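You operate a simulated robot arm through the tools that you are given. There is no shell and no other tool. Be economical: measure what you need, move in short steps, check, and stop when the job is done.

You are at the controls of a simulated two-armed robot. One attempt, no reset.

JOB
Set the small winder as the job card says, wind the bobbin it names and return it to the tray.
Fine: turns and pitch dials; start once with the box's green button; any free peg of the blue peg tray; guard open at the end; leave the other controls. Where these are worked on the way, their far stop is far enough and under half their travel is too little: amber guard.

The check looks at the end state, three seconds after you hand in, the way a careful person would. Anything else that was tipped, shoved, dropped, spilled or broken makes it a failure.

ROBOT AND FRAMES
Two 6-joint arms with fingered hands on one trunk, hanging from a carriage that runs on a gantry, over the field with the corners [-1870, 483], [-1870, -797], [430, -797], [430, 483] (x, y) and turns from -5.829 to 6.161 rad about z. Base frame: it is fixed where the carriage stands at the start and does not move with it; the origin is on the floor, on the carriage's upright axis, x ahead of it, y to its left, z up; the surface under the hand at the start is at about z = 950. Readings come in mm, rad, newtons and seconds.
The left shoulder is at the start at [40, 152, 1552], the right one opposite. With the tool pointing down near the work surface each hand reaches from about 440 to 720 mm from the robot's upright axis, wherever it stands, measured 20 degrees to its own side. Places, roughly: amber guard [700, -200, 1100]; blue tension knob [1300, -100, 1800]; control box [500, 200, 1000]; emergency stop [400, 400, 1200]; green box button [400, 200, 1000]; green panel button [500, 400, 1300]; pitch dial [500, 200, 1000]; red box button [400, 200, 1000]; red main switch [500, 500, 800]; red panel button [400, 400, 1200]; spindle peg of the small winder [700, 0, 1000]; spool shaft on the steel top [700, 200, 1000]; turns dial [500, 200, 1000]; yellow panel button [500, 400, 1300]. Payload 4 kg a hand.
Tool frame (each hand has its own): the origin (TCP) lies between the finger pads and is the grasp point; the fingertips stand 30 mm ahead of it; z points along the fingers, y is the line along which they close. The gripper opens to 104 mm. The gripper's body begins 35 mm behind the TCP. The gripper is a hand of 5 fingers: y runs from the thumb to the fingers, the wrist lies at [-15, -104, -178] in the tool frame, and closing takes about 1.5 s.
Orientation is that of the tool frame in the base frame, as a unit quaternion [w, x, y, z]. With the fingers straight down and the wrist toward the robot, the tool's x, y and z point along [0, 1, 0], [1, 0, 0] and [0, 0, -1] of the base frame.

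CONTROLS
- The arms move only by the tool apply_moves. It takes "left_moves", "right_moves" or both (then of equal length, played together; a hand with none holds still); each is a list of rows, each a list of 6 numbers: the shift along the base's x, y, z in m, then the turn, a rotation vector about the base's x, y, z in rad. In form: [[x, y, z, wx, wy, wz], ...]. A call has 1 to 12 rows; each row is the pose to reach, as a shift and turn from the pose commanded when the call began. "left_jaw" and "right_jaw" are, for a hand that has rows, the finger opening in m, from 0 to 0.104, set as the call begins (left out, the last holds). Rows are played at 5 a second. More than 50 mm and 0.15 rad between two rows, or a gripper value outside its range, and nothing of the call is played. A pose out of reach is approached as far as the arm can. The call stops where the force on the tool passes 40 N (or 10 N more than at its start, if that is more) or the arm is blocked; 0.2 s more then pass. The fingers move at their own pace (about 45 mm/s each) and stop on an object; they squeeze with about 27 N. The grip force told is the motor's: it shows also when the fingers shut on nothing. Time passes only in rows, and 0.2 s behind the last, so rows that repeat a pose let the fingers close. The reply holds the time, the measured pose of the TCP, the force on the tool along the base axes, the opening and the grip force, in the units named above and with some noise, with the torque about the TCP (base axes, N m) and any sound that the robot's microphone picked up, and new pictures: "pictures" is both (left out), scene, wrist or none (wrist: the cameras of the hands that moved).
- Cameras (640 x 400 px; columns grow to the right, rows downward): "scene" is now at [214.6, 11.9, 1820.1]; the picture's right is [0.23, -0.97, 0.00], its down [-0.89, -0.21, -0.40] and it looks along [0.39, 0.09, -0.92] (base axes); focal length 294 px, centre (320, 200). "left" rides on the left gripper at [-60, -83, -120] in its tool frame; the picture's right is [-0.79, -0.29, 0.54], its down [0.56, -0.71, 0.44] and it looks along [0.26, 0.65, 0.72] (tool axes); focal length 234 px, centre (320, 200). "right" rides on the right gripper at [60, -83, -120] in its tool frame; the picture's right is [-0.79, 0.29, -0.54], its down [-0.56, -0.71, 0.44] and it looks along [-0.26, 0.65, 0.72] (tool axes); focal length 234 px, centre (320, 200). There is no depth. A picture from a camera that has moved, and an enlarged one, comes with that camera's place and axes in the base frame and with its lens.
- raise_lower(by): slides the trunk up (or, below 0, down) by that many mm; the arms and the scene camera ride with it, the base frame stays. It gives what a move gives, with no picture.
- steer(legs): drives the robot by 1 to 6 legs, each [ahead, left, turn to the left] in mm, mm and rad, along the robot's own axes; the way and the turn of a leg run together, so that a leg with both is an arc; at most 1500 mm and 3.142 rad a leg. The arms and the cameras ride along, it lands a little off, and it stops where it bumps. It keeps to its track: a leg is cut to what the track allows. It gives what a move gives, and a new picture of the scene camera.
- grasp_type(shape, hand): the hand has 5 fingers and takes this shape, open, in about a second: jaw (thumb against the fingers, like two jaws); tri (thumb and two fingers); tip (a fingertip pinch); poke (one finger out to press); point (the index stretched); flat (the hand flat); cup (the hand cupped); fist (a fist). The gripper value then closes the fingers along that shape, each until it touches; the sizes above hold for jaw. It gives what a move gives, with no picture.
- pan_tilt(pan, tilt): turns the head with the scene camera to pan (to the left, within 1.501 rad either way) and tilt (down, from -0.506 to 1.204), counted from straight ahead of the robot. It gives what a move gives, and a new picture of the scene camera.
- zoom(camera, box): a new picture of the part [left, top, right, bottom] of that camera's present view, enlarged. The clock stands still meanwhile.
- close_job(): hands the job in; it is judged then, once.

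Work in short steps. Places have to be worked out from the pictures, the camera data and where the tool is seen: move nearer, look again, correct. Check each grasp and each placing, and mend what went wrong. You have 120 turns and 260 pictures in all, those below and enlarged ones among them. Open the grippers and draw the arms clear of the work before you hand the job in, unless the task says otherwise; then end with one line.

The tools are called after "Request:" by a JSON object that holds its "op" and its "data". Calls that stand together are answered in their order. apply_moves: Moves the arms, as the interface text tells. Its arguments: {"type":"object","properties":{"left_moves":{"type":"array","items":{"type":"array","items":{"type":"number"}}},"left_jaw":{"type":"number"},"right_moves":{"type":"array","items":{"type":"array","items":{"type":"number"}}},"right_jaw":{"type":"number"},"pictures":{"type":"string","enum":["both","scene","wrist","none"]}},"required":[]} The other tools are called the same way: raise_lower (by) slides the trunk up or down; grasp_type (shape, hand) gives the hand a shape; steer (legs) drives the base; pan_tilt (pan, tilt) turns the head that bears the scene camera; zoom (camera, box) takes an enlarged picture of a part of a camera's view; close_job () hands the job in.

At the start:

```text
time: 0.0
left_tool_pos: [563.1, 265.1, 1344.0]
left_tool_rot: [0.0, 0.707, 0.707, 0.0]
left_ft_force: [-0.1, -0.2, -0.3]
left_wrist_torque: [0.02, -0.04, -0.02]
left_gripper_width: 103.6
left_grasp_force: 0.0
left_shape: jaw
right_tool_pos: [594.3, -185.2, 1282.3]
right_tool_rot: [0.0, 0.707, 0.707, 0.0]
right_ft_force: [0.5, 0.8, -0.3]
right_wrist_torque: [0.0, 0.01, 0.0]
right_gripper_width: 103.8
right_grasp_force: 0.1
right_shape: jaw
trunk travel left (down, up): [-725.0, 75.0]
robot x, y, heading: [-3.9, 3.1, -0.002]
head pan, tilt: [0.234, 1.157]
```

scene: 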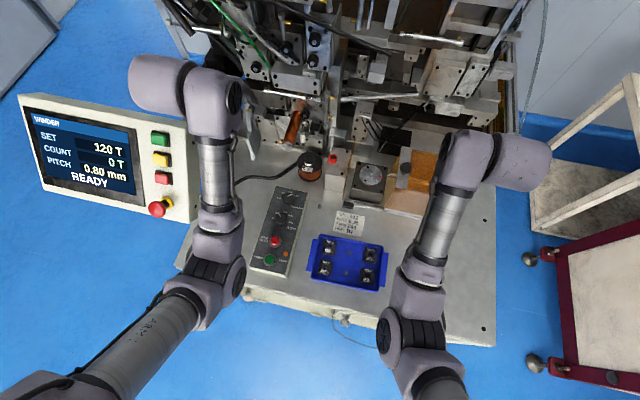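
right: 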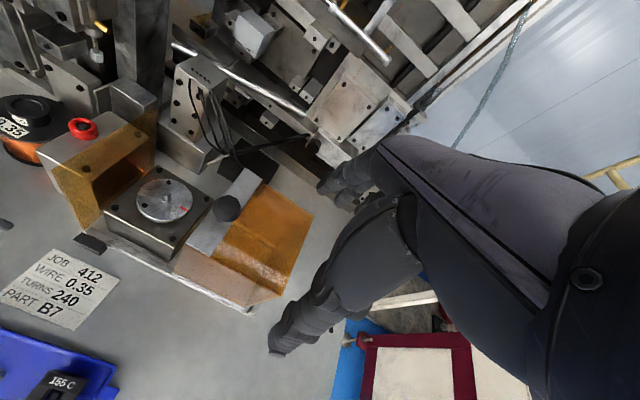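
left: 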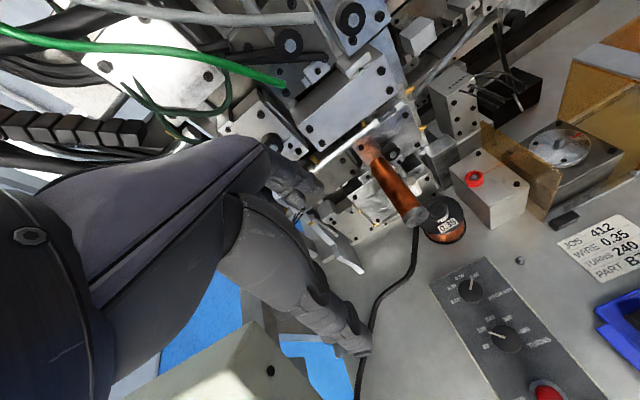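

The job card reads JOB 412, WIRE 0.35, TURNS 240, PART B7. I'll zoom on the card, tray, box and winder.

Request:
{"op": "zoom", "data": {"camera": "scene", "box": [300, 200, 400, 300]}}

Request:
{"op": "zoom", "data": {"camera": "scene", "box": [235, 175, 325, 285]}}

Request:
{"op": "zoom", "data": {"camera": "scene", "box": [280, 110, 440, 220]}}

Request:
{"op": "zoom", "data": {"camera": "right", "box": [0, 220, 160, 400]}}

Request:
{"op": "zoom", "data": {"camera": "left", "box": [420, 250, 600, 400]}}

```text
4.00 times, centred on (350, 250) of scene
camera zoom: at [214.6, 11.9, 1820.1], right [0.23, -0.97, 0.0], down [-0.89, -0.21, -0.4], along [0.39, 0.09, -0.92], focal length 1176 px, centre (200, 0)
```

zoom: 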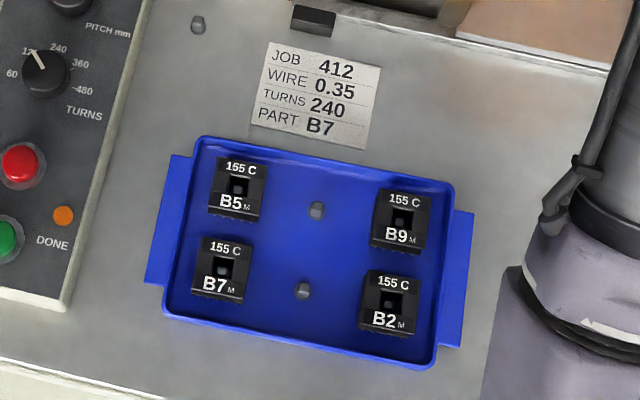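

```text
3.64 times, centred on (280, 230) of scene
camera zoom: at [214.6, 11.9, 1820.1], right [0.23, -0.97, 0.0], down [-0.89, -0.21, -0.4], along [0.39, 0.09, -0.92], focal length 1069 px, centre (466, 91)
```

zoom: 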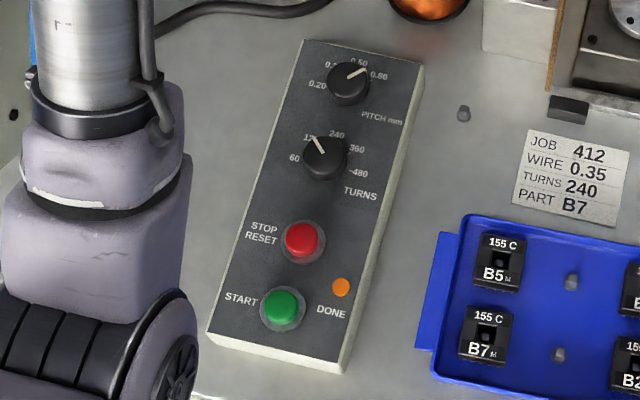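

```text
3.64 times, centred on (360, 165) of scene
camera zoom: at [214.6, 11.9, 1820.1], right [0.23, -0.97, 0.0], down [-0.89, -0.21, -0.4], along [0.39, 0.09, -0.92], focal length 1069 px, centre (174, 327)
```

zoom: 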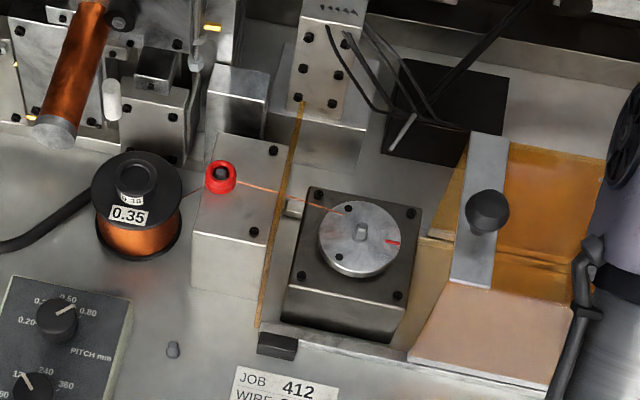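

```text
2.22 times, centred on (80, 310) of right
camera zoom: at [511.5, -125.5, 1401.1], right [0.29, -0.79, 0.54], down [-0.71, -0.56, -0.44], along [0.65, -0.26, -0.72], focal length 520 px, centre (853, -44)
```

zoom: 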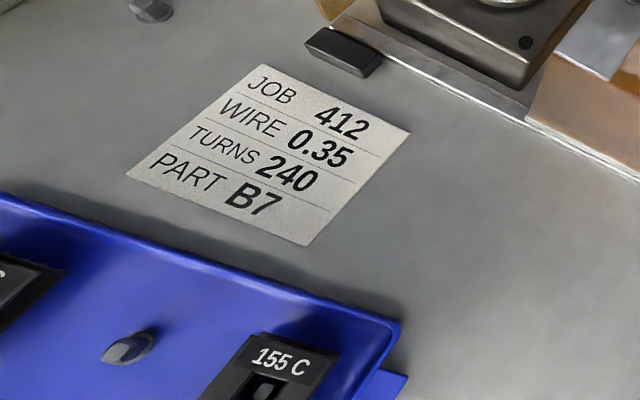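

```text
2.67 times, centred on (510, 325) of left
camera zoom: at [480.5, 204.6, 1461.6], right [-0.29, -0.79, -0.54], down [-0.71, 0.56, -0.44], along [0.65, 0.26, -0.72], focal length 624 px, centre (-187, -133)
```

zoom: 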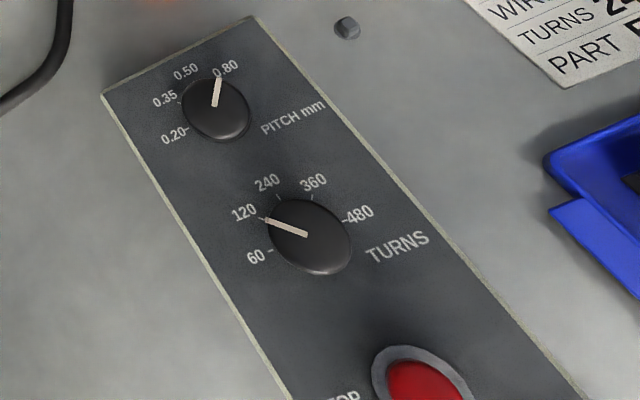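

Target settings: turns 240 (now 120), pitch 0.35 (now 0.80), bobbin B7. The turns knob is at about (474,189) and the pitch knob at about (542,189). I'll bring the left hand above the turns knob in tip shape.

Request:
{"op": "grasp_type", "data": {"hand": "left", "shape": "tip"}}

Request:
{"op": "apply_moves", "data": {"left_moves": [[-0.022, -0.019, -0.03, 0, 0, 0], [-0.044, -0.038, -0.06, 0, 0, 0], [-0.066, -0.057, -0.09, 0, 0, 0], [-0.089, -0.076, -0.12, 0, 0, 0], [-0.089, -0.076, -0.16, 0, 0, 0], [-0.089, -0.076, -0.2, 0, 0, 0]], "left_jaw": 0.06}}

```text
time: 0.9
left_tool_pos: [563.6, 265.2, 1343.7]
left_tool_rot: [-0.001, 0.707, 0.707, 0.0]
left_ft_force: [-0.2, -0.2, -0.1]
left_wrist_torque: [-0.03, 0.0, -0.01]
left_gripper_width: 103.7
left_grasp_force: 0.2
left_shape: tip
right_tool_pos: [593.9, -186.0, 1282.1]
right_tool_rot: [0.0, 0.707, 0.707, 0.0]
right_ft_force: [-0.2, -0.7, 0.5]
right_wrist_torque: [-0.03, 0.02, -0.02]
right_gripper_width: 103.8
right_grasp_force: 0.0
right_shape: jaw
trunk travel left (down, up): [-725.0, 75.0]
robot x, y, heading: [0.5, 2.2, -0.005]
head pan, tilt: [0.234, 1.157]
```

```text
time: 2.0
left_tool_pos: [482.2, 251.8, 1218.0]
left_tool_rot: [-0.05, 0.696, 0.714, 0.061]
left_ft_force: [0.5, 0.4, -0.5]
left_wrist_torque: [-0.02, 0.0, 0.03]
left_gripper_width: 60.4
left_grasp_force: 0.1
left_shape: tip
right_tool_pos: [595.1, -185.2, 1282.0]
right_tool_rot: [-0.001, 0.707, 0.707, 0.001]
right_ft_force: [0.8, 0.2, -0.5]
right_wrist_torque: [-0.01, 0.02, -0.02]
right_gripper_width: 103.8
right_grasp_force: 0.1
right_shape: jaw
trunk travel left (down, up): [-725.0, 75.0]
robot x, y, heading: [-0.8, -0.7, 0.001]
head pan, tilt: [0.234, 1.157]
stopped in row 5 (left hand): the arm was blocked; the commanded pose is now the measured one
camera scene: at [214.7, 12.3, 1820.3], right [0.23, -0.97, 0.0], down [-0.89, -0.21, -0.4], along [0.39, 0.09, -0.92], focal length 294 px, centre (320, 200)
camera left: at [397.4, 171.9, 1323.5], right [-0.26, -0.7, -0.66], down [-0.71, 0.6, -0.36], along [0.65, 0.38, -0.66], focal length 234 px, centre (320, 200)
```

scene: 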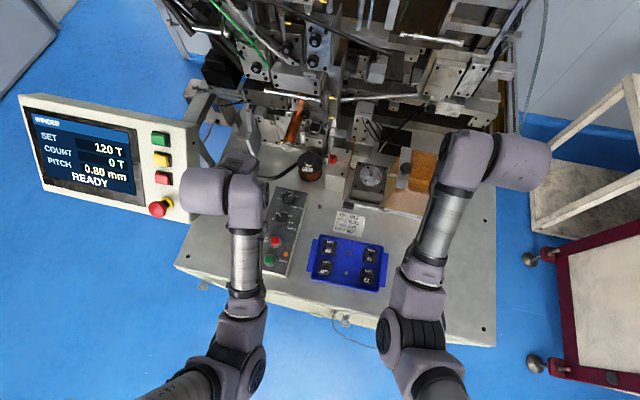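
left: 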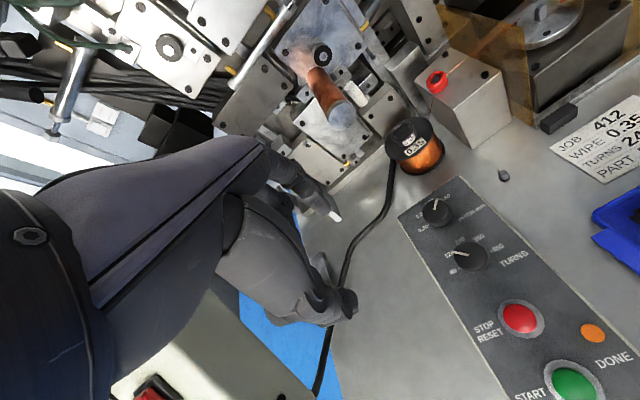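

The left arm seems blocked by its inner reach limit, since no force shows. I'll back the robot 120 mm so the box and tray fall in the middle of the reach.

Request:
{"op": "steer", "data": {"legs": [[-120, 0, 0]]}}

```text
time: 3.2
left_tool_pos: [362.6, 249.3, 1216.7]
left_tool_rot: [-0.048, 0.697, 0.713, 0.062]
left_ft_force: [-0.7, 0.4, 0.3]
left_wrist_torque: [0.01, 0.0, 0.01]
left_gripper_width: 60.4
left_grasp_force: 0.1
left_shape: tip
right_tool_pos: [473.0, -188.1, 1281.7]
right_tool_rot: [-0.001, 0.708, 0.706, 0.0]
right_ft_force: [0.1, 0.2, 0.4]
right_wrist_torque: [-0.02, 0.02, 0.0]
right_gripper_width: 103.9
right_grasp_force: 0.1
right_shape: jaw
trunk travel left (down, up): [-725.0, 75.0]
robot x, y, heading: [-118.7, 1.3, -0.004]
head pan, tilt: [0.234, 1.157]
camera scene: at [95.1, 11.5, 1820.1], right [0.23, -0.97, 0.0], down [-0.89, -0.21, -0.4], along [0.39, 0.09, -0.92], focal length 294 px, centre (320, 200)
```

scene: 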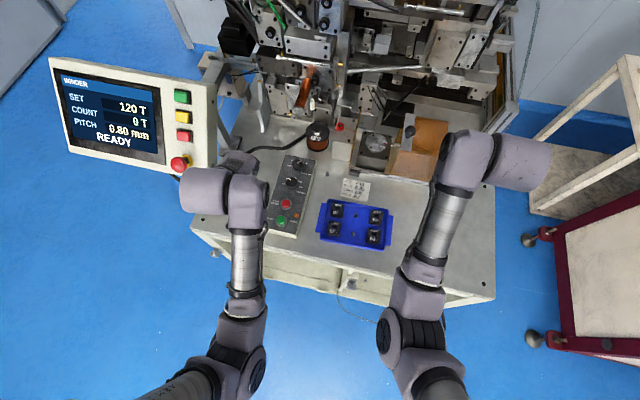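

Now I'll move the left hand over the turns knob, straightening its orientation.

Request:
{"op": "apply_moves", "data": {"left_moves": [[0.03, -0.015, 0, -0.04, 0.005, -0.006], [0.06, -0.03, 0, -0.08, 0.01, -0.012], [0.085, -0.045, -0.02, -0.12, 0.015, -0.018], [0.111, -0.06, -0.037, -0.155, 0.02, -0.023]]}}

```text
time: 4.2
left_tool_pos: [472.2, 189.1, 1180.3]
left_tool_rot: [0.0, 0.708, 0.706, -0.001]
left_ft_force: [0.0, 0.8, -0.6]
left_wrist_torque: [0.02, 0.02, 0.03]
left_gripper_width: 60.3
left_grasp_force: 0.1
left_shape: tip
right_tool_pos: [474.5, -188.3, 1281.7]
right_tool_rot: [0.0, 0.708, 0.706, 0.0]
right_ft_force: [-0.4, 0.1, 0.7]
right_wrist_torque: [0.0, -0.01, 0.02]
right_gripper_width: 103.6
right_grasp_force: 0.0
right_shape: jaw
trunk travel left (down, up): [-725.0, 75.0]
robot x, y, heading: [-120.5, 0.5, -0.002]
head pan, tilt: [0.234, 1.157]
camera scene: at [95.2, 11.6, 1820.2], right [0.23, -0.97, 0.0], down [-0.89, -0.21, -0.4], along [0.39, 0.09, -0.92], focal length 294 px, centre (320, 200)
camera left: at [389.2, 128.9, 1298.3], right [-0.29, -0.79, -0.54], down [-0.7, 0.56, -0.44], along [0.65, 0.25, -0.72], focal length 234 px, centre (320, 200)
```

scene: 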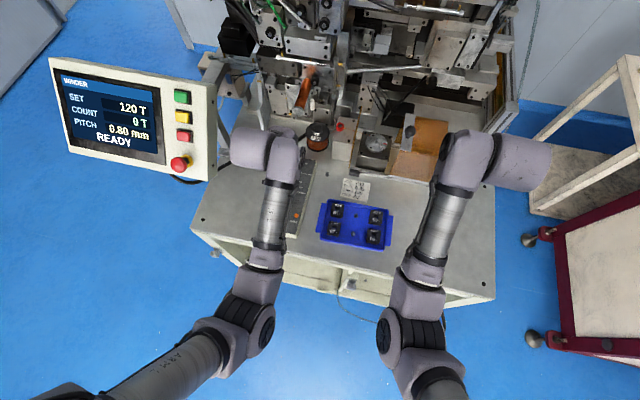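
left: 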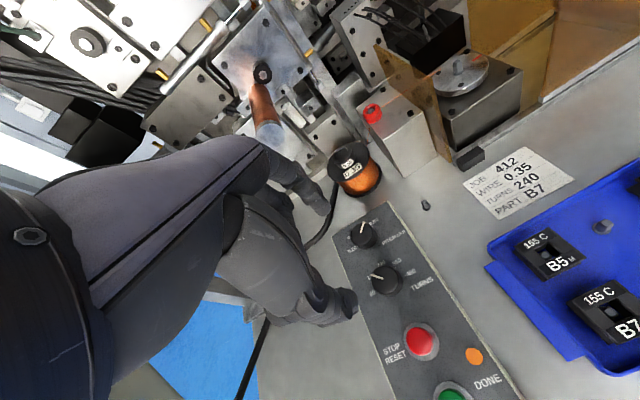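

Triangulation puts the turns knob at about (477,191) with its top near z 1015. I'll descend to tips at about z 1050 and look.

Request:
{"op": "apply_moves", "data": {"left_moves": [[0.002, 0.001, -0.04, 0, 0, 0], [0.004, 0.002, -0.08, 0, 0, 0], [0.004, 0.002, -0.1, 0, 0, 0]], "pictures": "none"}}

Request:
{"op": "zoom", "data": {"camera": "left", "box": [240, 150, 440, 350]}}

```text
time: 5.0
left_tool_pos: [477.0, 192.7, 1077.1]
left_tool_rot: [-0.002, 0.708, 0.707, 0.0]
left_ft_force: [-0.6, 0.6, -0.4]
left_wrist_torque: [0.02, 0.05, 0.04]
left_gripper_width: 60.2
left_grasp_force: 0.1
left_shape: tip
right_tool_pos: [473.6, -187.6, 1282.3]
right_tool_rot: [-0.001, 0.708, 0.707, -0.001]
right_ft_force: [-0.1, 0.0, -0.1]
right_wrist_torque: [0.0, -0.01, -0.03]
right_gripper_width: 103.6
right_grasp_force: 0.0
right_shape: jaw
trunk travel left (down, up): [-725.0, 75.0]
robot x, y, heading: [-120.7, 1.7, -0.006]
head pan, tilt: [0.234, 1.157]
```

```text
2.00 times, centred on (340, 250) of left
camera zoom: at [393.2, 131.9, 1196.7], right [-0.29, -0.79, -0.54], down [-0.71, 0.56, -0.43], along [0.65, 0.26, -0.72], focal length 468 px, centre (280, 100)
```

zoom: 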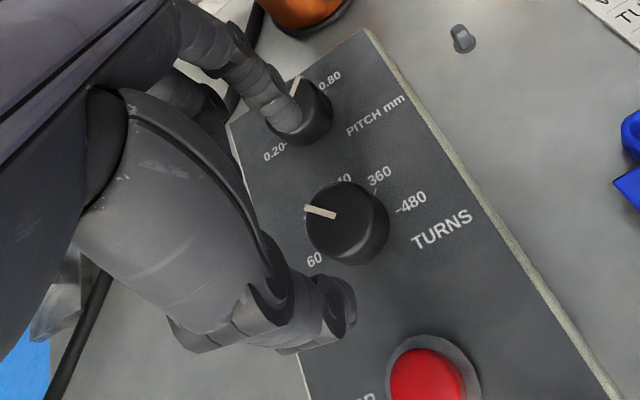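

The knob top solves to about (479,189,1015). I'll descend to TCP z 1042 and check how the tips straddle it.

Request:
{"op": "apply_moves", "data": {"left_moves": [[0.002, -0.002, -0.02, 0, 0, 0], [0.002, -0.002, -0.035, 0, 0, 0]], "pictures": "none"}}

Request:
{"op": "zoom", "data": {"camera": "left", "box": [240, 150, 440, 350]}}

```text
time: 5.7
left_tool_pos: [477.9, 190.3, 1043.2]
left_tool_rot: [0.0, 0.708, 0.707, 0.0]
left_ft_force: [-0.4, -0.1, 0.6]
left_wrist_torque: [0.0, 0.03, 0.01]
left_gripper_width: 60.2
left_grasp_force: 0.1
left_shape: tip
right_tool_pos: [474.6, -187.7, 1283.1]
right_tool_rot: [0.0, 0.709, 0.706, -0.001]
right_ft_force: [0.4, 0.0, -0.1]
right_wrist_torque: [0.03, 0.0, -0.02]
right_gripper_width: 103.7
right_grasp_force: 0.0
right_shape: jaw
trunk travel left (down, up): [-725.0, 75.0]
robot x, y, heading: [-116.9, 4.3, -0.007]
head pan, tilt: [0.234, 1.157]
```

```text
2.00 times, centred on (340, 250) of left
camera zoom: at [394.8, 129.9, 1162.6], right [-0.29, -0.79, -0.54], down [-0.71, 0.56, -0.43], along [0.65, 0.26, -0.72], focal length 468 px, centre (280, 100)
```

zoom: 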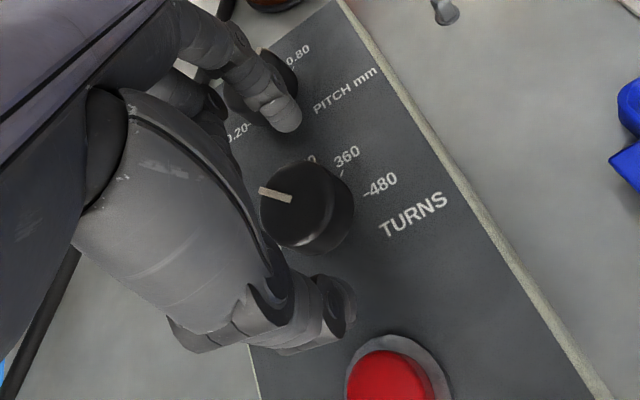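

The knob lies at the projected tip point. I'll go down 12 mm and close gently on it.

Request:
{"op": "apply_moves", "data": {"left_moves": [[0.001, -0.001, -0.006, 0, 0, 0], [0.001, -0.001, -0.012, 0, 0, 0]], "pictures": "none"}}

Request:
{"op": "apply_moves", "data": {"left_moves": [[0, 0, 0, 0, 0, 0], [0, 0, 0, 0, 0, 0], [0, 0, 0, 0, 0, 0], [0, 0, 0, 0, 0, 0], [0, 0, 0, 0, 0, 0]], "left_jaw": 0.0, "pictures": "none"}}

Request:
{"op": "zoom", "data": {"camera": "left", "box": [240, 150, 440, 350]}}

```text
time: 6.2
left_tool_pos: [478.9, 188.1, 1031.9]
left_tool_rot: [-0.001, 0.708, 0.706, -0.001]
left_ft_force: [-0.5, 0.2, 0.7]
left_wrist_torque: [0.03, 0.03, -0.01]
left_gripper_width: 60.2
left_grasp_force: 0.0
left_shape: tip
right_tool_pos: [474.2, -188.0, 1280.1]
right_tool_rot: [-0.001, 0.708, 0.706, -0.001]
right_ft_force: [0.2, -0.6, -1.8]
right_wrist_torque: [-0.02, 0.0, 0.0]
right_gripper_width: 103.6
right_grasp_force: 0.1
right_shape: jaw
trunk travel left (down, up): [-725.0, 75.0]
robot x, y, heading: [-119.3, 2.9, -0.0]
head pan, tilt: [0.234, 1.157]
```

```text
time: 7.5
left_tool_pos: [478.1, 186.1, 1032.2]
left_tool_rot: [0.0, 0.708, 0.706, -0.002]
left_ft_force: [-1.1, -6.0, -0.4]
left_wrist_torque: [-0.15, 0.01, 0.0]
left_gripper_width: 23.3
left_grasp_force: 27.3
left_shape: tip
right_tool_pos: [473.6, -188.7, 1281.2]
right_tool_rot: [0.0, 0.708, 0.706, -0.001]
right_ft_force: [0.3, 0.1, 0.1]
right_wrist_torque: [0.01, 0.02, 0.01]
right_gripper_width: 103.9
right_grasp_force: 0.0
right_shape: jaw
trunk travel left (down, up): [-725.0, 75.0]
robot x, y, heading: [-116.8, 1.6, -0.008]
head pan, tilt: [0.234, 1.157]
```

```text
2.00 times, centred on (340, 250) of left
camera zoom: at [395.5, 126.3, 1150.6], right [-0.29, -0.79, -0.54], down [-0.71, 0.56, -0.43], along [0.65, 0.25, -0.72], focal length 468 px, centre (280, 100)
```

zoom: 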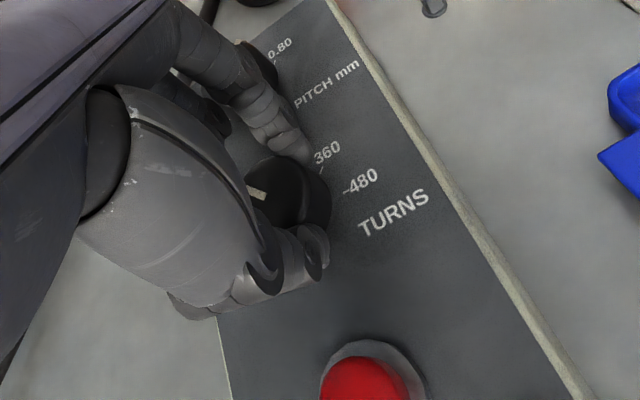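

The 6 N side force along −y and the narrow width say the pinch sits off the knob's middle. I'll open, shift 5 mm to +y and re-close.

Request:
{"op": "apply_moves", "data": {"left_moves": [[0, 0, 0, 0, 0, 0], [0, 0, 0, 0, 0, 0], [0, 0.005, 0, 0, 0, 0], [0, 0.005, 0, 0, 0, 0]], "left_jaw": 0.06, "pictures": "none"}}

Request:
{"op": "apply_moves", "data": {"left_moves": [[0, 0, 0, 0, 0, 0], [0, 0, 0, 0, 0, 0], [0, 0, 0, 0, 0, 0], [0, 0, 0, 0, 0, 0], [0, 0, 0, 0, 0, 0]], "left_jaw": 0.0, "pictures": "none"}}

Request:
{"op": "zoom", "data": {"camera": "left", "box": [240, 150, 440, 350]}}

```text
time: 8.4
left_tool_pos: [479.8, 194.1, 1033.5]
left_tool_rot: [-0.002, 0.708, 0.707, 0.0]
left_ft_force: [0.3, 1.1, 0.8]
left_wrist_torque: [-0.02, -0.02, 0.01]
left_gripper_width: 59.5
left_grasp_force: 0.0
left_shape: tip
right_tool_pos: [474.9, -187.3, 1281.9]
right_tool_rot: [0.0, 0.708, 0.706, 0.0]
right_ft_force: [0.7, -0.9, 0.2]
right_wrist_torque: [-0.04, -0.01, 0.02]
right_gripper_width: 103.7
right_grasp_force: 0.1
right_shape: jaw
trunk travel left (down, up): [-725.0, 75.0]
robot x, y, heading: [-119.9, -4.1, -0.002]
head pan, tilt: [0.234, 1.157]
```

```text
time: 9.7
left_tool_pos: [479.1, 191.2, 1032.7]
left_tool_rot: [-0.001, 0.708, 0.706, -0.001]
left_ft_force: [-0.9, -4.1, 0.9]
left_wrist_torque: [-0.09, -0.03, 0.04]
left_gripper_width: 26.0
left_grasp_force: 26.3
left_shape: tip
right_tool_pos: [473.0, -188.2, 1282.0]
right_tool_rot: [-0.001, 0.709, 0.705, -0.001]
right_ft_force: [0.2, -0.9, 0.1]
right_wrist_torque: [0.02, 0.01, -0.02]
right_gripper_width: 103.8
right_grasp_force: 0.0
right_shape: jaw
trunk travel left (down, up): [-725.0, 75.0]
robot x, y, heading: [-117.9, 2.4, -0.004]
head pan, tilt: [0.234, 1.157]
```

```text
2.00 times, centred on (340, 250) of left
camera zoom: at [396.1, 131.5, 1150.9], right [-0.29, -0.79, -0.54], down [-0.71, 0.56, -0.43], along [0.65, 0.26, -0.72], focal length 468 px, centre (280, 100)
```

zoom: 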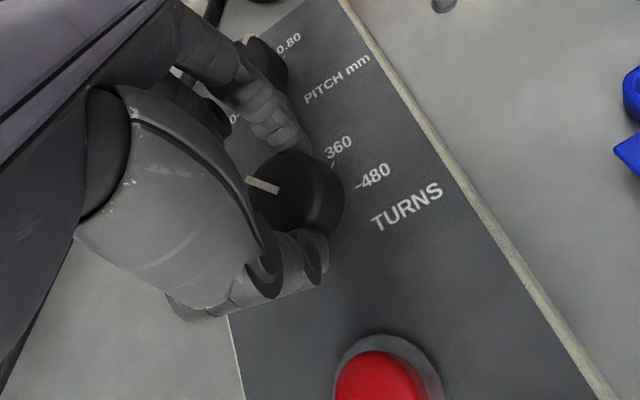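

Better centred (width 26 mm, 4 N). I'll turn clockwise seen from above by 0.42 rad and check that the knob follows.

Request:
{"op": "apply_moves", "data": {"left_moves": [[0, 0, 0, 0, 0, -0.07], [0, 0, 0, 0, 0, -0.14], [0, 0, 0, 0, 0, -0.21], [0, 0, 0, 0, 0, -0.28], [0, 0, 0, 0, 0, -0.35], [0, 0, 0, 0, 0, -0.42]], "pictures": "both"}}

Request:
{"op": "zoom", "data": {"camera": "left", "box": [240, 150, 440, 350]}}

```text
time: 11.1
left_tool_pos: [477.5, 192.2, 1032.1]
left_tool_rot: [-0.002, 0.84, 0.542, -0.001]
left_ft_force: [-1.6, -5.2, -3.6]
left_wrist_torque: [-0.13, -0.01, -0.01]
left_gripper_width: 26.0
left_grasp_force: 26.1
left_shape: tip
right_tool_pos: [473.8, -187.7, 1280.8]
right_tool_rot: [0.0, 0.708, 0.706, 0.0]
right_ft_force: [0.4, 0.2, -0.2]
right_wrist_torque: [0.0, 0.01, 0.03]
right_gripper_width: 103.9
right_grasp_force: 0.1
right_shape: jaw
trunk travel left (down, up): [-725.0, 75.0]
robot x, y, heading: [-116.4, 2.3, -0.005]
head pan, tilt: [0.234, 1.157]
camera scene: at [94.9, 11.2, 1820.0], right [0.23, -0.97, 0.0], down [-0.89, -0.21, -0.4], along [0.39, 0.09, -0.92], focal length 294 px, centre (320, 200)
camera left: at [378.3, 171.7, 1151.2], right [-0.59, -0.6, -0.54], down [-0.41, 0.8, -0.43], along [0.69, -0.03, -0.72], focal length 234 px, centre (320, 200)
```

scene: 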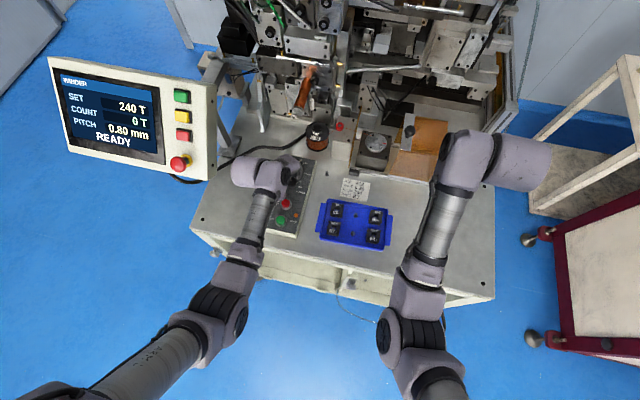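
left: 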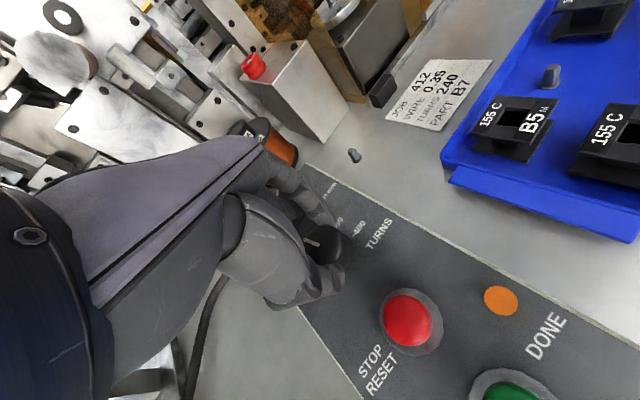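

```text
2.00 times, centred on (340, 250) of left
camera zoom: at [378.3, 171.7, 1151.2], right [-0.59, -0.6, -0.54], down [-0.41, 0.8, -0.43], along [0.69, -0.03, -0.72], focal length 468 px, centre (280, 100)
```

zoom: 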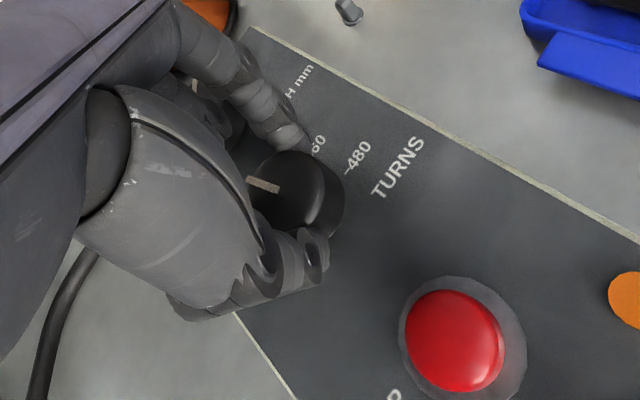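

The display now reads SET 240 T. I'll release and lift to see whether the pointer sits on the 240 mark.

Request:
{"op": "apply_moves", "data": {"left_moves": [[0, 0, 0, 0, 0, 0], [0, 0, 0, 0, 0, 0], [0, 0, 0, 0, 0, 0], [0, 0, 0.04, 0, 0, 0], [0, 0, 0.08, 0, 0, 0]], "left_jaw": 0.06, "pictures": "none"}}

Request:
{"op": "zoom", "data": {"camera": "left", "box": [260, 150, 440, 330]}}

```text
time: 12.2
left_tool_pos: [479.7, 192.4, 1115.1]
left_tool_rot: [-0.002, 0.839, 0.543, 0.0]
left_ft_force: [0.0, -0.5, 0.6]
left_wrist_torque: [0.0, 0.0, -0.01]
left_gripper_width: 59.8
left_grasp_force: 0.1
left_shape: tip
right_tool_pos: [474.3, -187.4, 1281.7]
right_tool_rot: [-0.001, 0.709, 0.705, 0.0]
right_ft_force: [-0.6, -0.4, 0.1]
right_wrist_torque: [0.0, 0.03, 0.04]
right_gripper_width: 103.7
right_grasp_force: 0.0
right_shape: jaw
trunk travel left (down, up): [-725.0, 75.0]
robot x, y, heading: [-120.3, 0.2, -0.004]
head pan, tilt: [0.234, 1.157]
```

```text
2.22 times, centred on (350, 240) of left
camera zoom: at [379.4, 172.3, 1233.7], right [-0.59, -0.6, -0.54], down [-0.42, 0.8, -0.43], along [0.69, -0.03, -0.72], focal length 520 px, centre (253, 111)
```

zoom: 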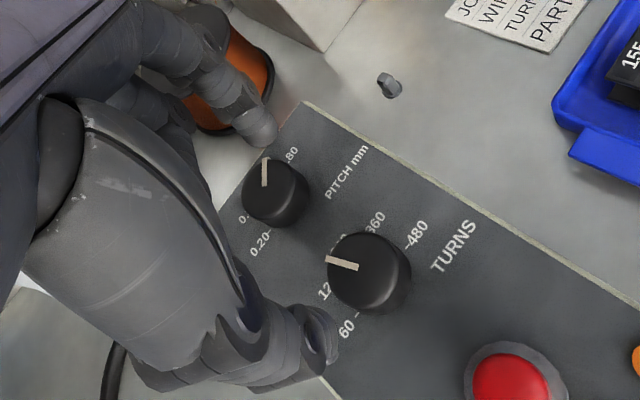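

The pointer is still about 26° short of 240 (steps seem to be about 50°). I'll go back down, grip and turn a further 0.45 rad clockwise.

Request:
{"op": "apply_moves", "data": {"left_moves": [[0, 0.001, -0.04, 0, 0, 0], [0, 0.001, -0.08, 0, 0, 0], [0, 0.001, -0.082, 0, 0, 0]], "pictures": "none"}}

Request:
{"op": "apply_moves", "data": {"left_moves": [[0, 0, 0, 0, 0, 0], [0, 0, 0, 0, 0, 0], [0, 0, 0, 0, 0, 0], [0, 0, 0, 0, 0, 0], [0, 0, 0, 0, 0, -0.075], [0, 0, 0, 0, 0, -0.15], [0, 0, 0, 0, 0, -0.225], [0, 0, 0, 0, 0, -0.3], [0, 0, 0, 0, 0, -0.375], [0, 0, 0, 0, 0, -0.45], [0, 0, 0, 0, 0, -0.45]], "left_jaw": 0.0, "pictures": "none"}}

Request:
{"op": "apply_moves", "data": {"left_moves": [[0, 0, 0, 0, 0, 0], [0, 0, 0, 0, 0, 0], [0, 0, 0, 0, 0, 0], [0, 0, 0.04, 0, 0, 0], [0, 0, 0.08, 0, 0, 0]], "left_jaw": 0.06, "pictures": "scene"}}

Request:
{"op": "zoom", "data": {"camera": "left", "box": [260, 150, 440, 330]}}

```text
time: 13.1
left_tool_pos: [479.1, 194.7, 1030.8]
left_tool_rot: [-0.001, 0.84, 0.543, 0.001]
left_ft_force: [-0.6, 0.1, -0.2]
left_wrist_torque: [-0.01, -0.03, -0.05]
left_gripper_width: 59.6
left_grasp_force: 0.1
left_shape: tip
right_tool_pos: [473.8, -187.7, 1283.1]
right_tool_rot: [0.0, 0.708, 0.706, -0.001]
right_ft_force: [-0.3, -0.3, 0.4]
right_wrist_torque: [-0.02, -0.03, 0.01]
right_gripper_width: 103.7
right_grasp_force: 0.1
right_shape: jaw
trunk travel left (down, up): [-725.0, 75.0]
robot x, y, heading: [-115.7, -1.2, -0.003]
head pan, tilt: [0.234, 1.157]
```

```text
time: 15.4
left_tool_pos: [478.6, 194.5, 1030.9]
left_tool_rot: [-0.001, 0.94, 0.341, -0.001]
left_ft_force: [-2.1, -4.0, -3.0]
left_wrist_torque: [-0.12, 0.03, 0.05]
left_gripper_width: 26.5
left_grasp_force: 26.8
left_shape: tip
right_tool_pos: [472.1, -189.0, 1281.9]
right_tool_rot: [0.0, 0.708, 0.706, 0.0]
right_ft_force: [0.4, 0.3, 0.4]
right_wrist_torque: [0.04, 0.01, -0.01]
right_gripper_width: 103.9
right_grasp_force: 0.1
right_shape: jaw
trunk travel left (down, up): [-725.0, 75.0]
robot x, y, heading: [-116.3, -0.8, -0.003]
head pan, tilt: [0.234, 1.157]
```

```text
time: 16.6
left_tool_pos: [480.4, 195.9, 1109.9]
left_tool_rot: [-0.002, 0.94, 0.342, 0.0]
left_ft_force: [0.1, -0.2, -0.7]
left_wrist_torque: [0.01, -0.01, 0.02]
left_gripper_width: 59.6
left_grasp_force: 0.1
left_shape: tip
right_tool_pos: [475.0, -187.5, 1281.5]
right_tool_rot: [0.0, 0.708, 0.706, 0.0]
right_ft_force: [0.2, 0.2, -0.1]
right_wrist_torque: [0.0, 0.0, 0.0]
right_gripper_width: 103.8
right_grasp_force: 0.0
right_shape: jaw
trunk travel left (down, up): [-725.0, 75.0]
robot x, y, heading: [-118.7, 0.5, 0.0]
head pan, tilt: [0.234, 1.157]
camera scene: at [95.2, 11.6, 1820.1], right [0.23, -0.97, 0.0], down [-0.89, -0.21, -0.4], along [0.39, 0.09, -0.92], focal length 294 px, centre (320, 200)
```

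scene: 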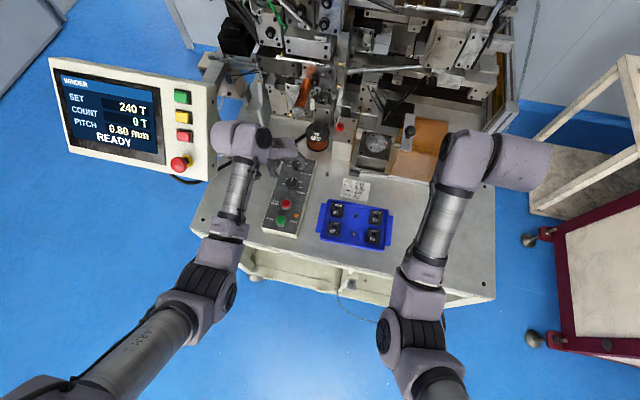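

```text
2.22 times, centred on (350, 240) of left
camera zoom: at [380.7, 220.8, 1229.4], right [-0.79, -0.28, -0.54], down [-0.03, 0.9, -0.43], along [0.61, -0.33, -0.72], focal length 520 px, centre (253, 111)
```

zoom: 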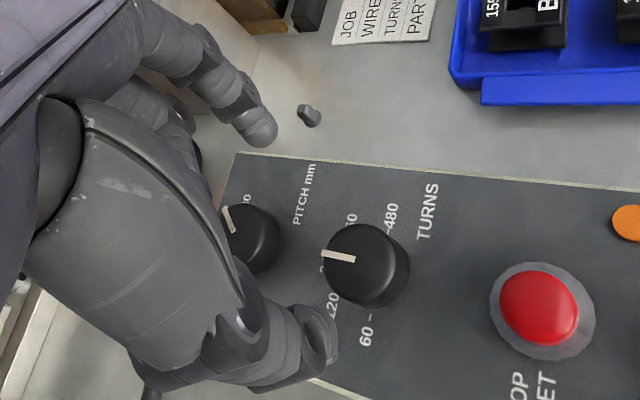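

The turns pointer is now straight ahead on 240. Next I need a clear view of the pitch dial marks, so I'll rotate the hand back and view from aside.

Request:
{"op": "apply_moves", "data": {"left_moves": [[0.0, 0.01, 0.01, 0, 0, 0.14], [0.01, 0.02, 0.02, 0, 0, 0.28], [0.015, 0.03, 0.03, 0, 0, 0.42], [0.02, 0.04, 0.04, 0, 0, 0.56], [0.025, 0.05, 0.05, 0, 0, 0.7], [0.03, 0.06, 0.06, 0, 0, 0.84], [0.03, 0.06, 0.06, 0, 0, 0.87]], "pictures": "none"}}

Request:
{"op": "zoom", "data": {"camera": "left", "box": [310, 150, 490, 330]}}

Request:
{"op": "zoom", "data": {"camera": "scene", "box": [250, 145, 330, 235]}}

```text
time: 18.2
left_tool_pos: [509.6, 254.9, 1170.2]
left_tool_rot: [-0.001, 0.707, 0.707, -0.001]
left_ft_force: [0.2, 0.0, 0.0]
left_wrist_torque: [-0.01, 0.0, -0.05]
left_gripper_width: 59.5
left_grasp_force: 0.2
left_shape: tip
right_tool_pos: [474.6, -186.9, 1282.0]
right_tool_rot: [0.0, 0.708, 0.706, 0.0]
right_ft_force: [-0.1, 0.0, 0.4]
right_wrist_torque: [-0.02, -0.01, -0.04]
right_gripper_width: 103.9
right_grasp_force: 0.2
right_shape: jaw
trunk travel left (down, up): [-725.0, 75.0]
robot x, y, heading: [-118.8, -0.8, 0.006]
head pan, tilt: [0.234, 1.157]
```

```text
2.22 times, centred on (400, 240) of left
camera zoom: at [427.3, 194.3, 1290.1], right [-0.29, -0.79, -0.54], down [-0.71, 0.56, -0.43], along [0.65, 0.26, -0.72], focal length 520 px, centre (142, 111)
```

zoom: 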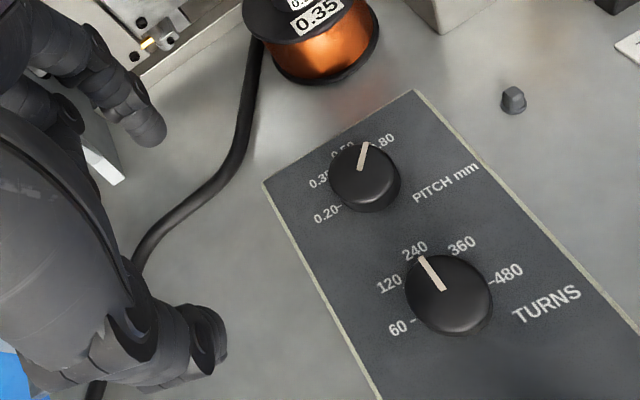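

```text
4.44 times, centred on (290, 190) of scene
camera zoom: at [95.1, 11.5, 1820.1], right [0.23, -0.97, 0.0], down [-0.89, -0.21, -0.4], along [0.39, 0.09, -0.92], focal length 1306 px, centre (453, 244)
```

zoom: 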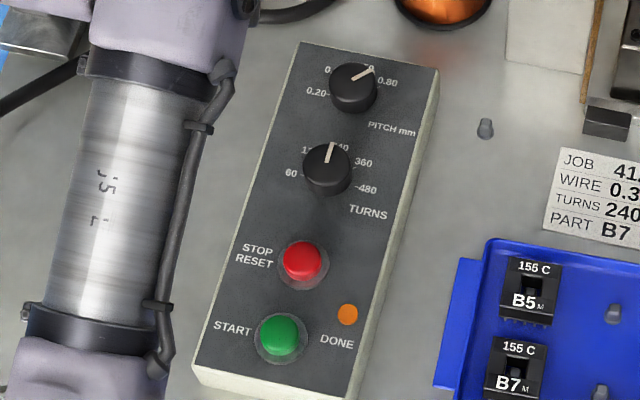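

The ticks give 45° spacing: 0.20 at +90°, 0.35 at +45°, 0.50 ahead and 0.80 at −45°. The pitch knob is at about (544,192) and needs +90° counter-clockwise. I'll go above it with the hand pre-turned by −0.8.

Request:
{"op": "apply_moves", "data": {"left_moves": [[0.006, -0.01, -0.01, 0, 0, -0.13], [0.012, -0.02, -0.02, 0, 0, -0.26], [0.018, -0.03, -0.03, 0, 0, -0.4], [0.024, -0.04, -0.04, 0, 0, -0.53], [0.03, -0.05, -0.06, 0, 0, -0.67], [0.0345, -0.063, -0.09, 0, 0, -0.8], [0.0345, -0.063, -0.105, 0, 0, -0.8]], "left_jaw": 0.055, "pictures": "none"}}

Request:
{"op": "zoom", "data": {"camera": "left", "box": [240, 150, 440, 350]}}

```text
time: 19.9
left_tool_pos: [544.5, 191.7, 1065.0]
left_tool_rot: [-0.002, 0.928, 0.374, 0.0]
left_ft_force: [0.2, -0.6, 0.8]
left_wrist_torque: [0.02, -0.01, 0.0]
left_gripper_width: 55.5
left_grasp_force: 0.1
left_shape: tip
right_tool_pos: [473.6, -188.1, 1282.9]
right_tool_rot: [0.0, 0.708, 0.706, 0.0]
right_ft_force: [0.4, 0.6, 0.6]
right_wrist_torque: [0.0, -0.01, -0.03]
right_gripper_width: 104.2
right_grasp_force: 0.1
right_shape: jaw
trunk travel left (down, up): [-725.0, 75.0]
robot x, y, heading: [-118.8, -0.6, -0.003]
head pan, tilt: [0.234, 1.157]
```

```text
2.00 times, centred on (340, 250) of left
camera zoom: at [443.4, 210.3, 1183.4], right [-0.77, -0.34, -0.54], down [-0.09, 0.9, -0.43], along [0.63, -0.29, -0.72], focal length 468 px, centre (280, 100)
```

zoom: 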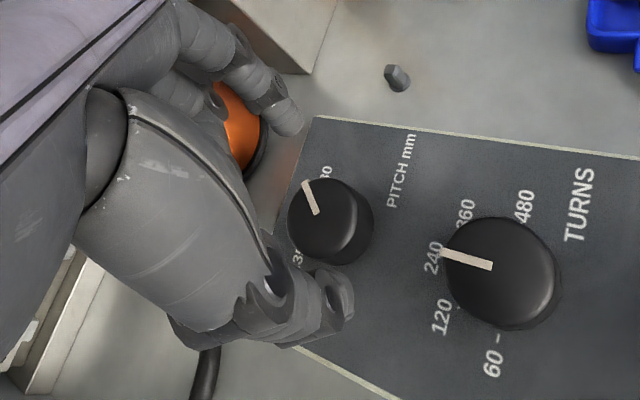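

The turns pointer is exactly at 240. The pitch knob is at about (546,191), so I'll descend and grip it.

Request:
{"op": "apply_moves", "data": {"left_moves": [[0.002, -0.001, -0.02, 0, 0, 0], [0.002, -0.001, -0.034, 0, 0, 0]], "pictures": "none"}}

Request:
{"op": "apply_moves", "data": {"left_moves": [[0, 0, 0, 0, 0, 0], [0, 0, 0, 0, 0, 0], [0, 0, 0, 0, 0, 0], [0, 0, 0, 0, 0, 0], [0, 0, 0, 0, 0, 0]], "left_jaw": 0.0, "pictures": "none"}}

Request:
{"op": "zoom", "data": {"camera": "left", "box": [240, 150, 440, 350]}}

```text
time: 20.4
left_tool_pos: [546.5, 192.5, 1033.3]
left_tool_rot: [-0.002, 0.927, 0.375, 0.0]
left_ft_force: [0.0, -0.3, 0.3]
left_wrist_torque: [0.03, -0.01, 0.0]
left_gripper_width: 55.4
left_grasp_force: 0.1
left_shape: tip
right_tool_pos: [474.5, -188.0, 1282.3]
right_tool_rot: [-0.001, 0.708, 0.706, 0.0]
right_ft_force: [0.0, 0.4, 0.6]
right_wrist_torque: [-0.01, 0.02, 0.0]
right_gripper_width: 103.6
right_grasp_force: 0.0
right_shape: jaw
trunk travel left (down, up): [-725.0, 75.0]
robot x, y, heading: [-122.8, 1.2, -0.006]
head pan, tilt: [0.234, 1.157]
```

```text
time: 21.6
left_tool_pos: [546.4, 189.9, 1031.2]
left_tool_rot: [-0.002, 0.927, 0.375, -0.002]
left_ft_force: [-2.8, -2.9, 0.8]
left_wrist_torque: [-0.08, 0.05, 0.16]
left_gripper_width: 25.0
left_grasp_force: 27.3
left_shape: tip
right_tool_pos: [473.2, -188.3, 1282.0]
right_tool_rot: [-0.001, 0.709, 0.706, 0.0]
right_ft_force: [-0.4, 0.7, 0.1]
right_wrist_torque: [-0.01, -0.01, 0.0]
right_gripper_width: 103.5
right_grasp_force: 0.0
right_shape: jaw
trunk travel left (down, up): [-725.0, 75.0]
robot x, y, heading: [-118.6, 1.4, -0.006]
head pan, tilt: [0.234, 1.157]
```

```text
2.00 times, centred on (340, 250) of left
camera zoom: at [444.7, 208.8, 1150.9], right [-0.77, -0.34, -0.54], down [-0.09, 0.9, -0.43], along [0.63, -0.28, -0.72], focal length 468 px, centre (280, 100)
```

zoom: 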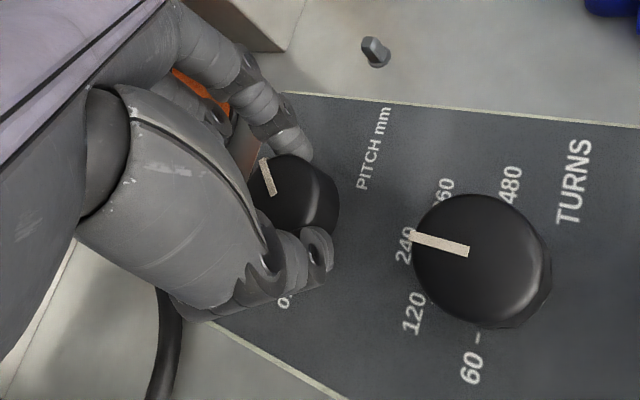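

Gripped. I'll turn counter-clockwise by 1.57 rad in steps.

Request:
{"op": "apply_moves", "data": {"left_moves": [[0, 0, 0, 0, 0, 0.13], [0, 0, 0, 0, 0, 0.26], [0, 0, 0, 0, 0, 0.39], [0, 0, 0, 0, 0, 0.52], [0, 0, 0, 0, 0, 0.65], [0, 0, 0, 0, 0, 0.78], [0, 0, 0, 0, 0, 0.91], [0, 0, 0, 0, 0, 1.04], [0, 0, 0, 0, 0, 1.17], [0, 0, 0, 0, 0, 1.3], [0, 0, 0, 0, 0, 1.44], [0, 0, 0, 0, 0, 1.57]], "pictures": "both"}}

Request:
{"op": "zoom", "data": {"camera": "left", "box": [240, 150, 440, 350]}}

```text
time: 24.2
left_tool_pos: [547.8, 188.7, 1034.3]
left_tool_rot: [0.002, 0.39, 0.921, -0.002]
left_ft_force: [14.8, -7.6, -8.2]
left_wrist_torque: [-0.11, -0.42, -0.06]
left_gripper_width: 24.6
left_grasp_force: 27.0
left_shape: tip
right_tool_pos: [475.7, -188.6, 1282.8]
right_tool_rot: [0.0, 0.708, 0.706, 0.0]
right_ft_force: [0.1, 0.6, 0.1]
right_wrist_torque: [-0.02, 0.01, -0.01]
right_gripper_width: 103.6
right_grasp_force: 0.1
right_shape: jaw
trunk travel left (down, up): [-725.0, 75.0]
robot x, y, heading: [-122.1, 1.8, 0.002]
head pan, tilt: [0.234, 1.157]
camera scene: at [95.8, 11.0, 1820.3], right [0.23, -0.97, 0.0], down [-0.89, -0.21, -0.4], along [0.39, 0.09, -0.92], focal length 294 px, centre (320, 200)
camera left: at [530.6, 88.5, 1152.0], right [0.34, -0.77, -0.54], down [-0.9, -0.09, -0.44], along [0.29, 0.63, -0.72], focal length 234 px, centre (320, 200)
```

scene: 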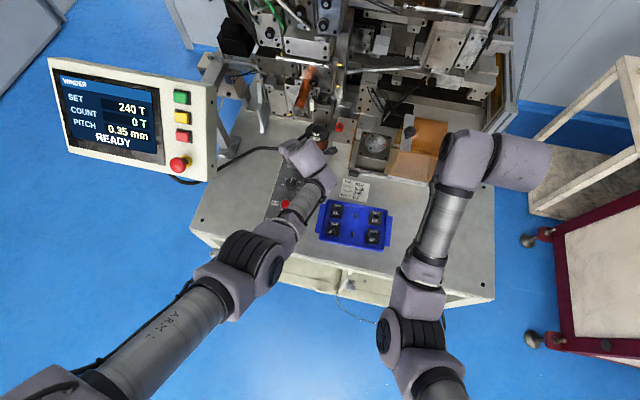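
left: 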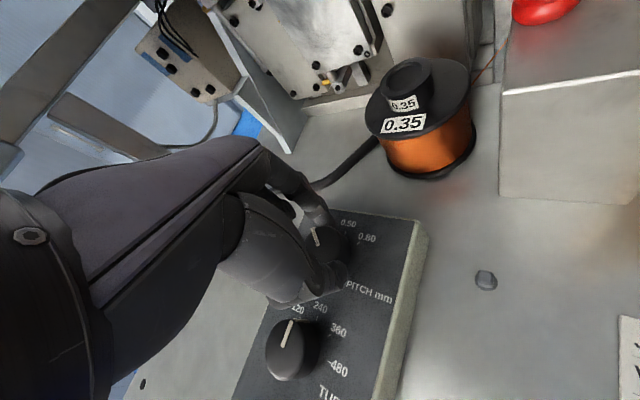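

```text
2.00 times, centred on (340, 250) of left
camera zoom: at [530.6, 88.5, 1152.0], right [0.34, -0.77, -0.54], down [-0.9, -0.09, -0.44], along [0.29, 0.63, -0.72], focal length 468 px, centre (280, 100)
```

zoom: 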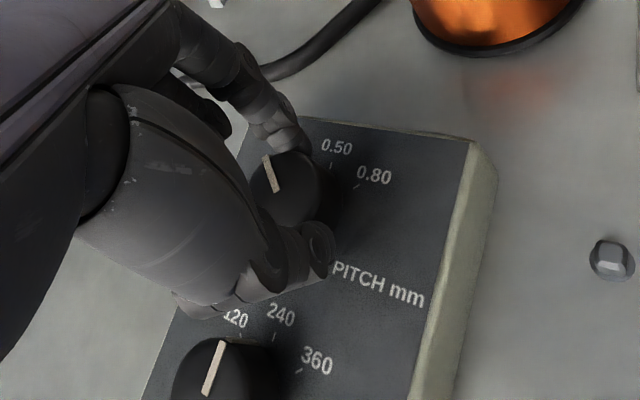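

The display shows 240 T and 0.35 mm. I'll release, lift, rotate the hand back and inspect both pointers.

Request:
{"op": "apply_moves", "data": {"left_moves": [[0, 0, 0, 0, 0, 0], [0, 0, 0, 0, 0, 0], [0, 0, 0, 0, 0, 0], [0, 0, 0.04, 0, 0, 0], [0, 0.01, 0.08, 0, 0, -0.14], [0, 0.02, 0.1, 0, 0, -0.28], [0, 0.04, 0.11, 0, 0, -0.42], [-0.01, 0.06, 0.12, 0, 0, -0.56], [-0.03, 0.06, 0.13, 0, 0, -0.7], [-0.04, 0.06, 0.14, 0, 0, -0.77]], "left_jaw": 0.055, "pictures": "none"}}

Request:
{"op": "zoom", "data": {"camera": "left", "box": [310, 150, 490, 330]}}

```text
time: 26.4
left_tool_pos: [505.7, 250.5, 1173.3]
left_tool_rot: [-0.001, 0.71, 0.705, -0.002]
left_ft_force: [-1.2, 0.4, 0.0]
left_wrist_torque: [0.04, 0.0, -0.03]
left_gripper_width: 54.4
left_grasp_force: 0.0
left_shape: tip
right_tool_pos: [473.5, -187.1, 1282.6]
right_tool_rot: [-0.001, 0.709, 0.705, -0.001]
right_ft_force: [0.0, -0.2, -0.5]
right_wrist_torque: [-0.02, -0.02, -0.01]
right_gripper_width: 103.4
right_grasp_force: 0.1
right_shape: jaw
trunk travel left (down, up): [-725.0, 75.0]
robot x, y, heading: [-119.7, 1.0, -0.003]
head pan, tilt: [0.234, 1.157]
```

```text
2.22 times, centred on (400, 240) of left
camera zoom: at [422.9, 191.5, 1291.3], right [-0.29, -0.79, -0.54], down [-0.7, 0.56, -0.43], along [0.65, 0.25, -0.72], focal length 520 px, centre (142, 111)
```

zoom: 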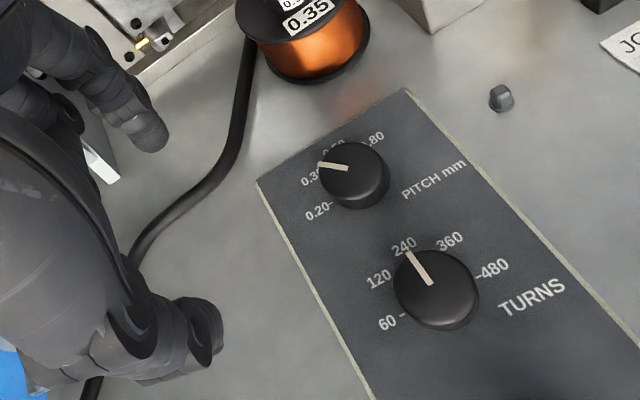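

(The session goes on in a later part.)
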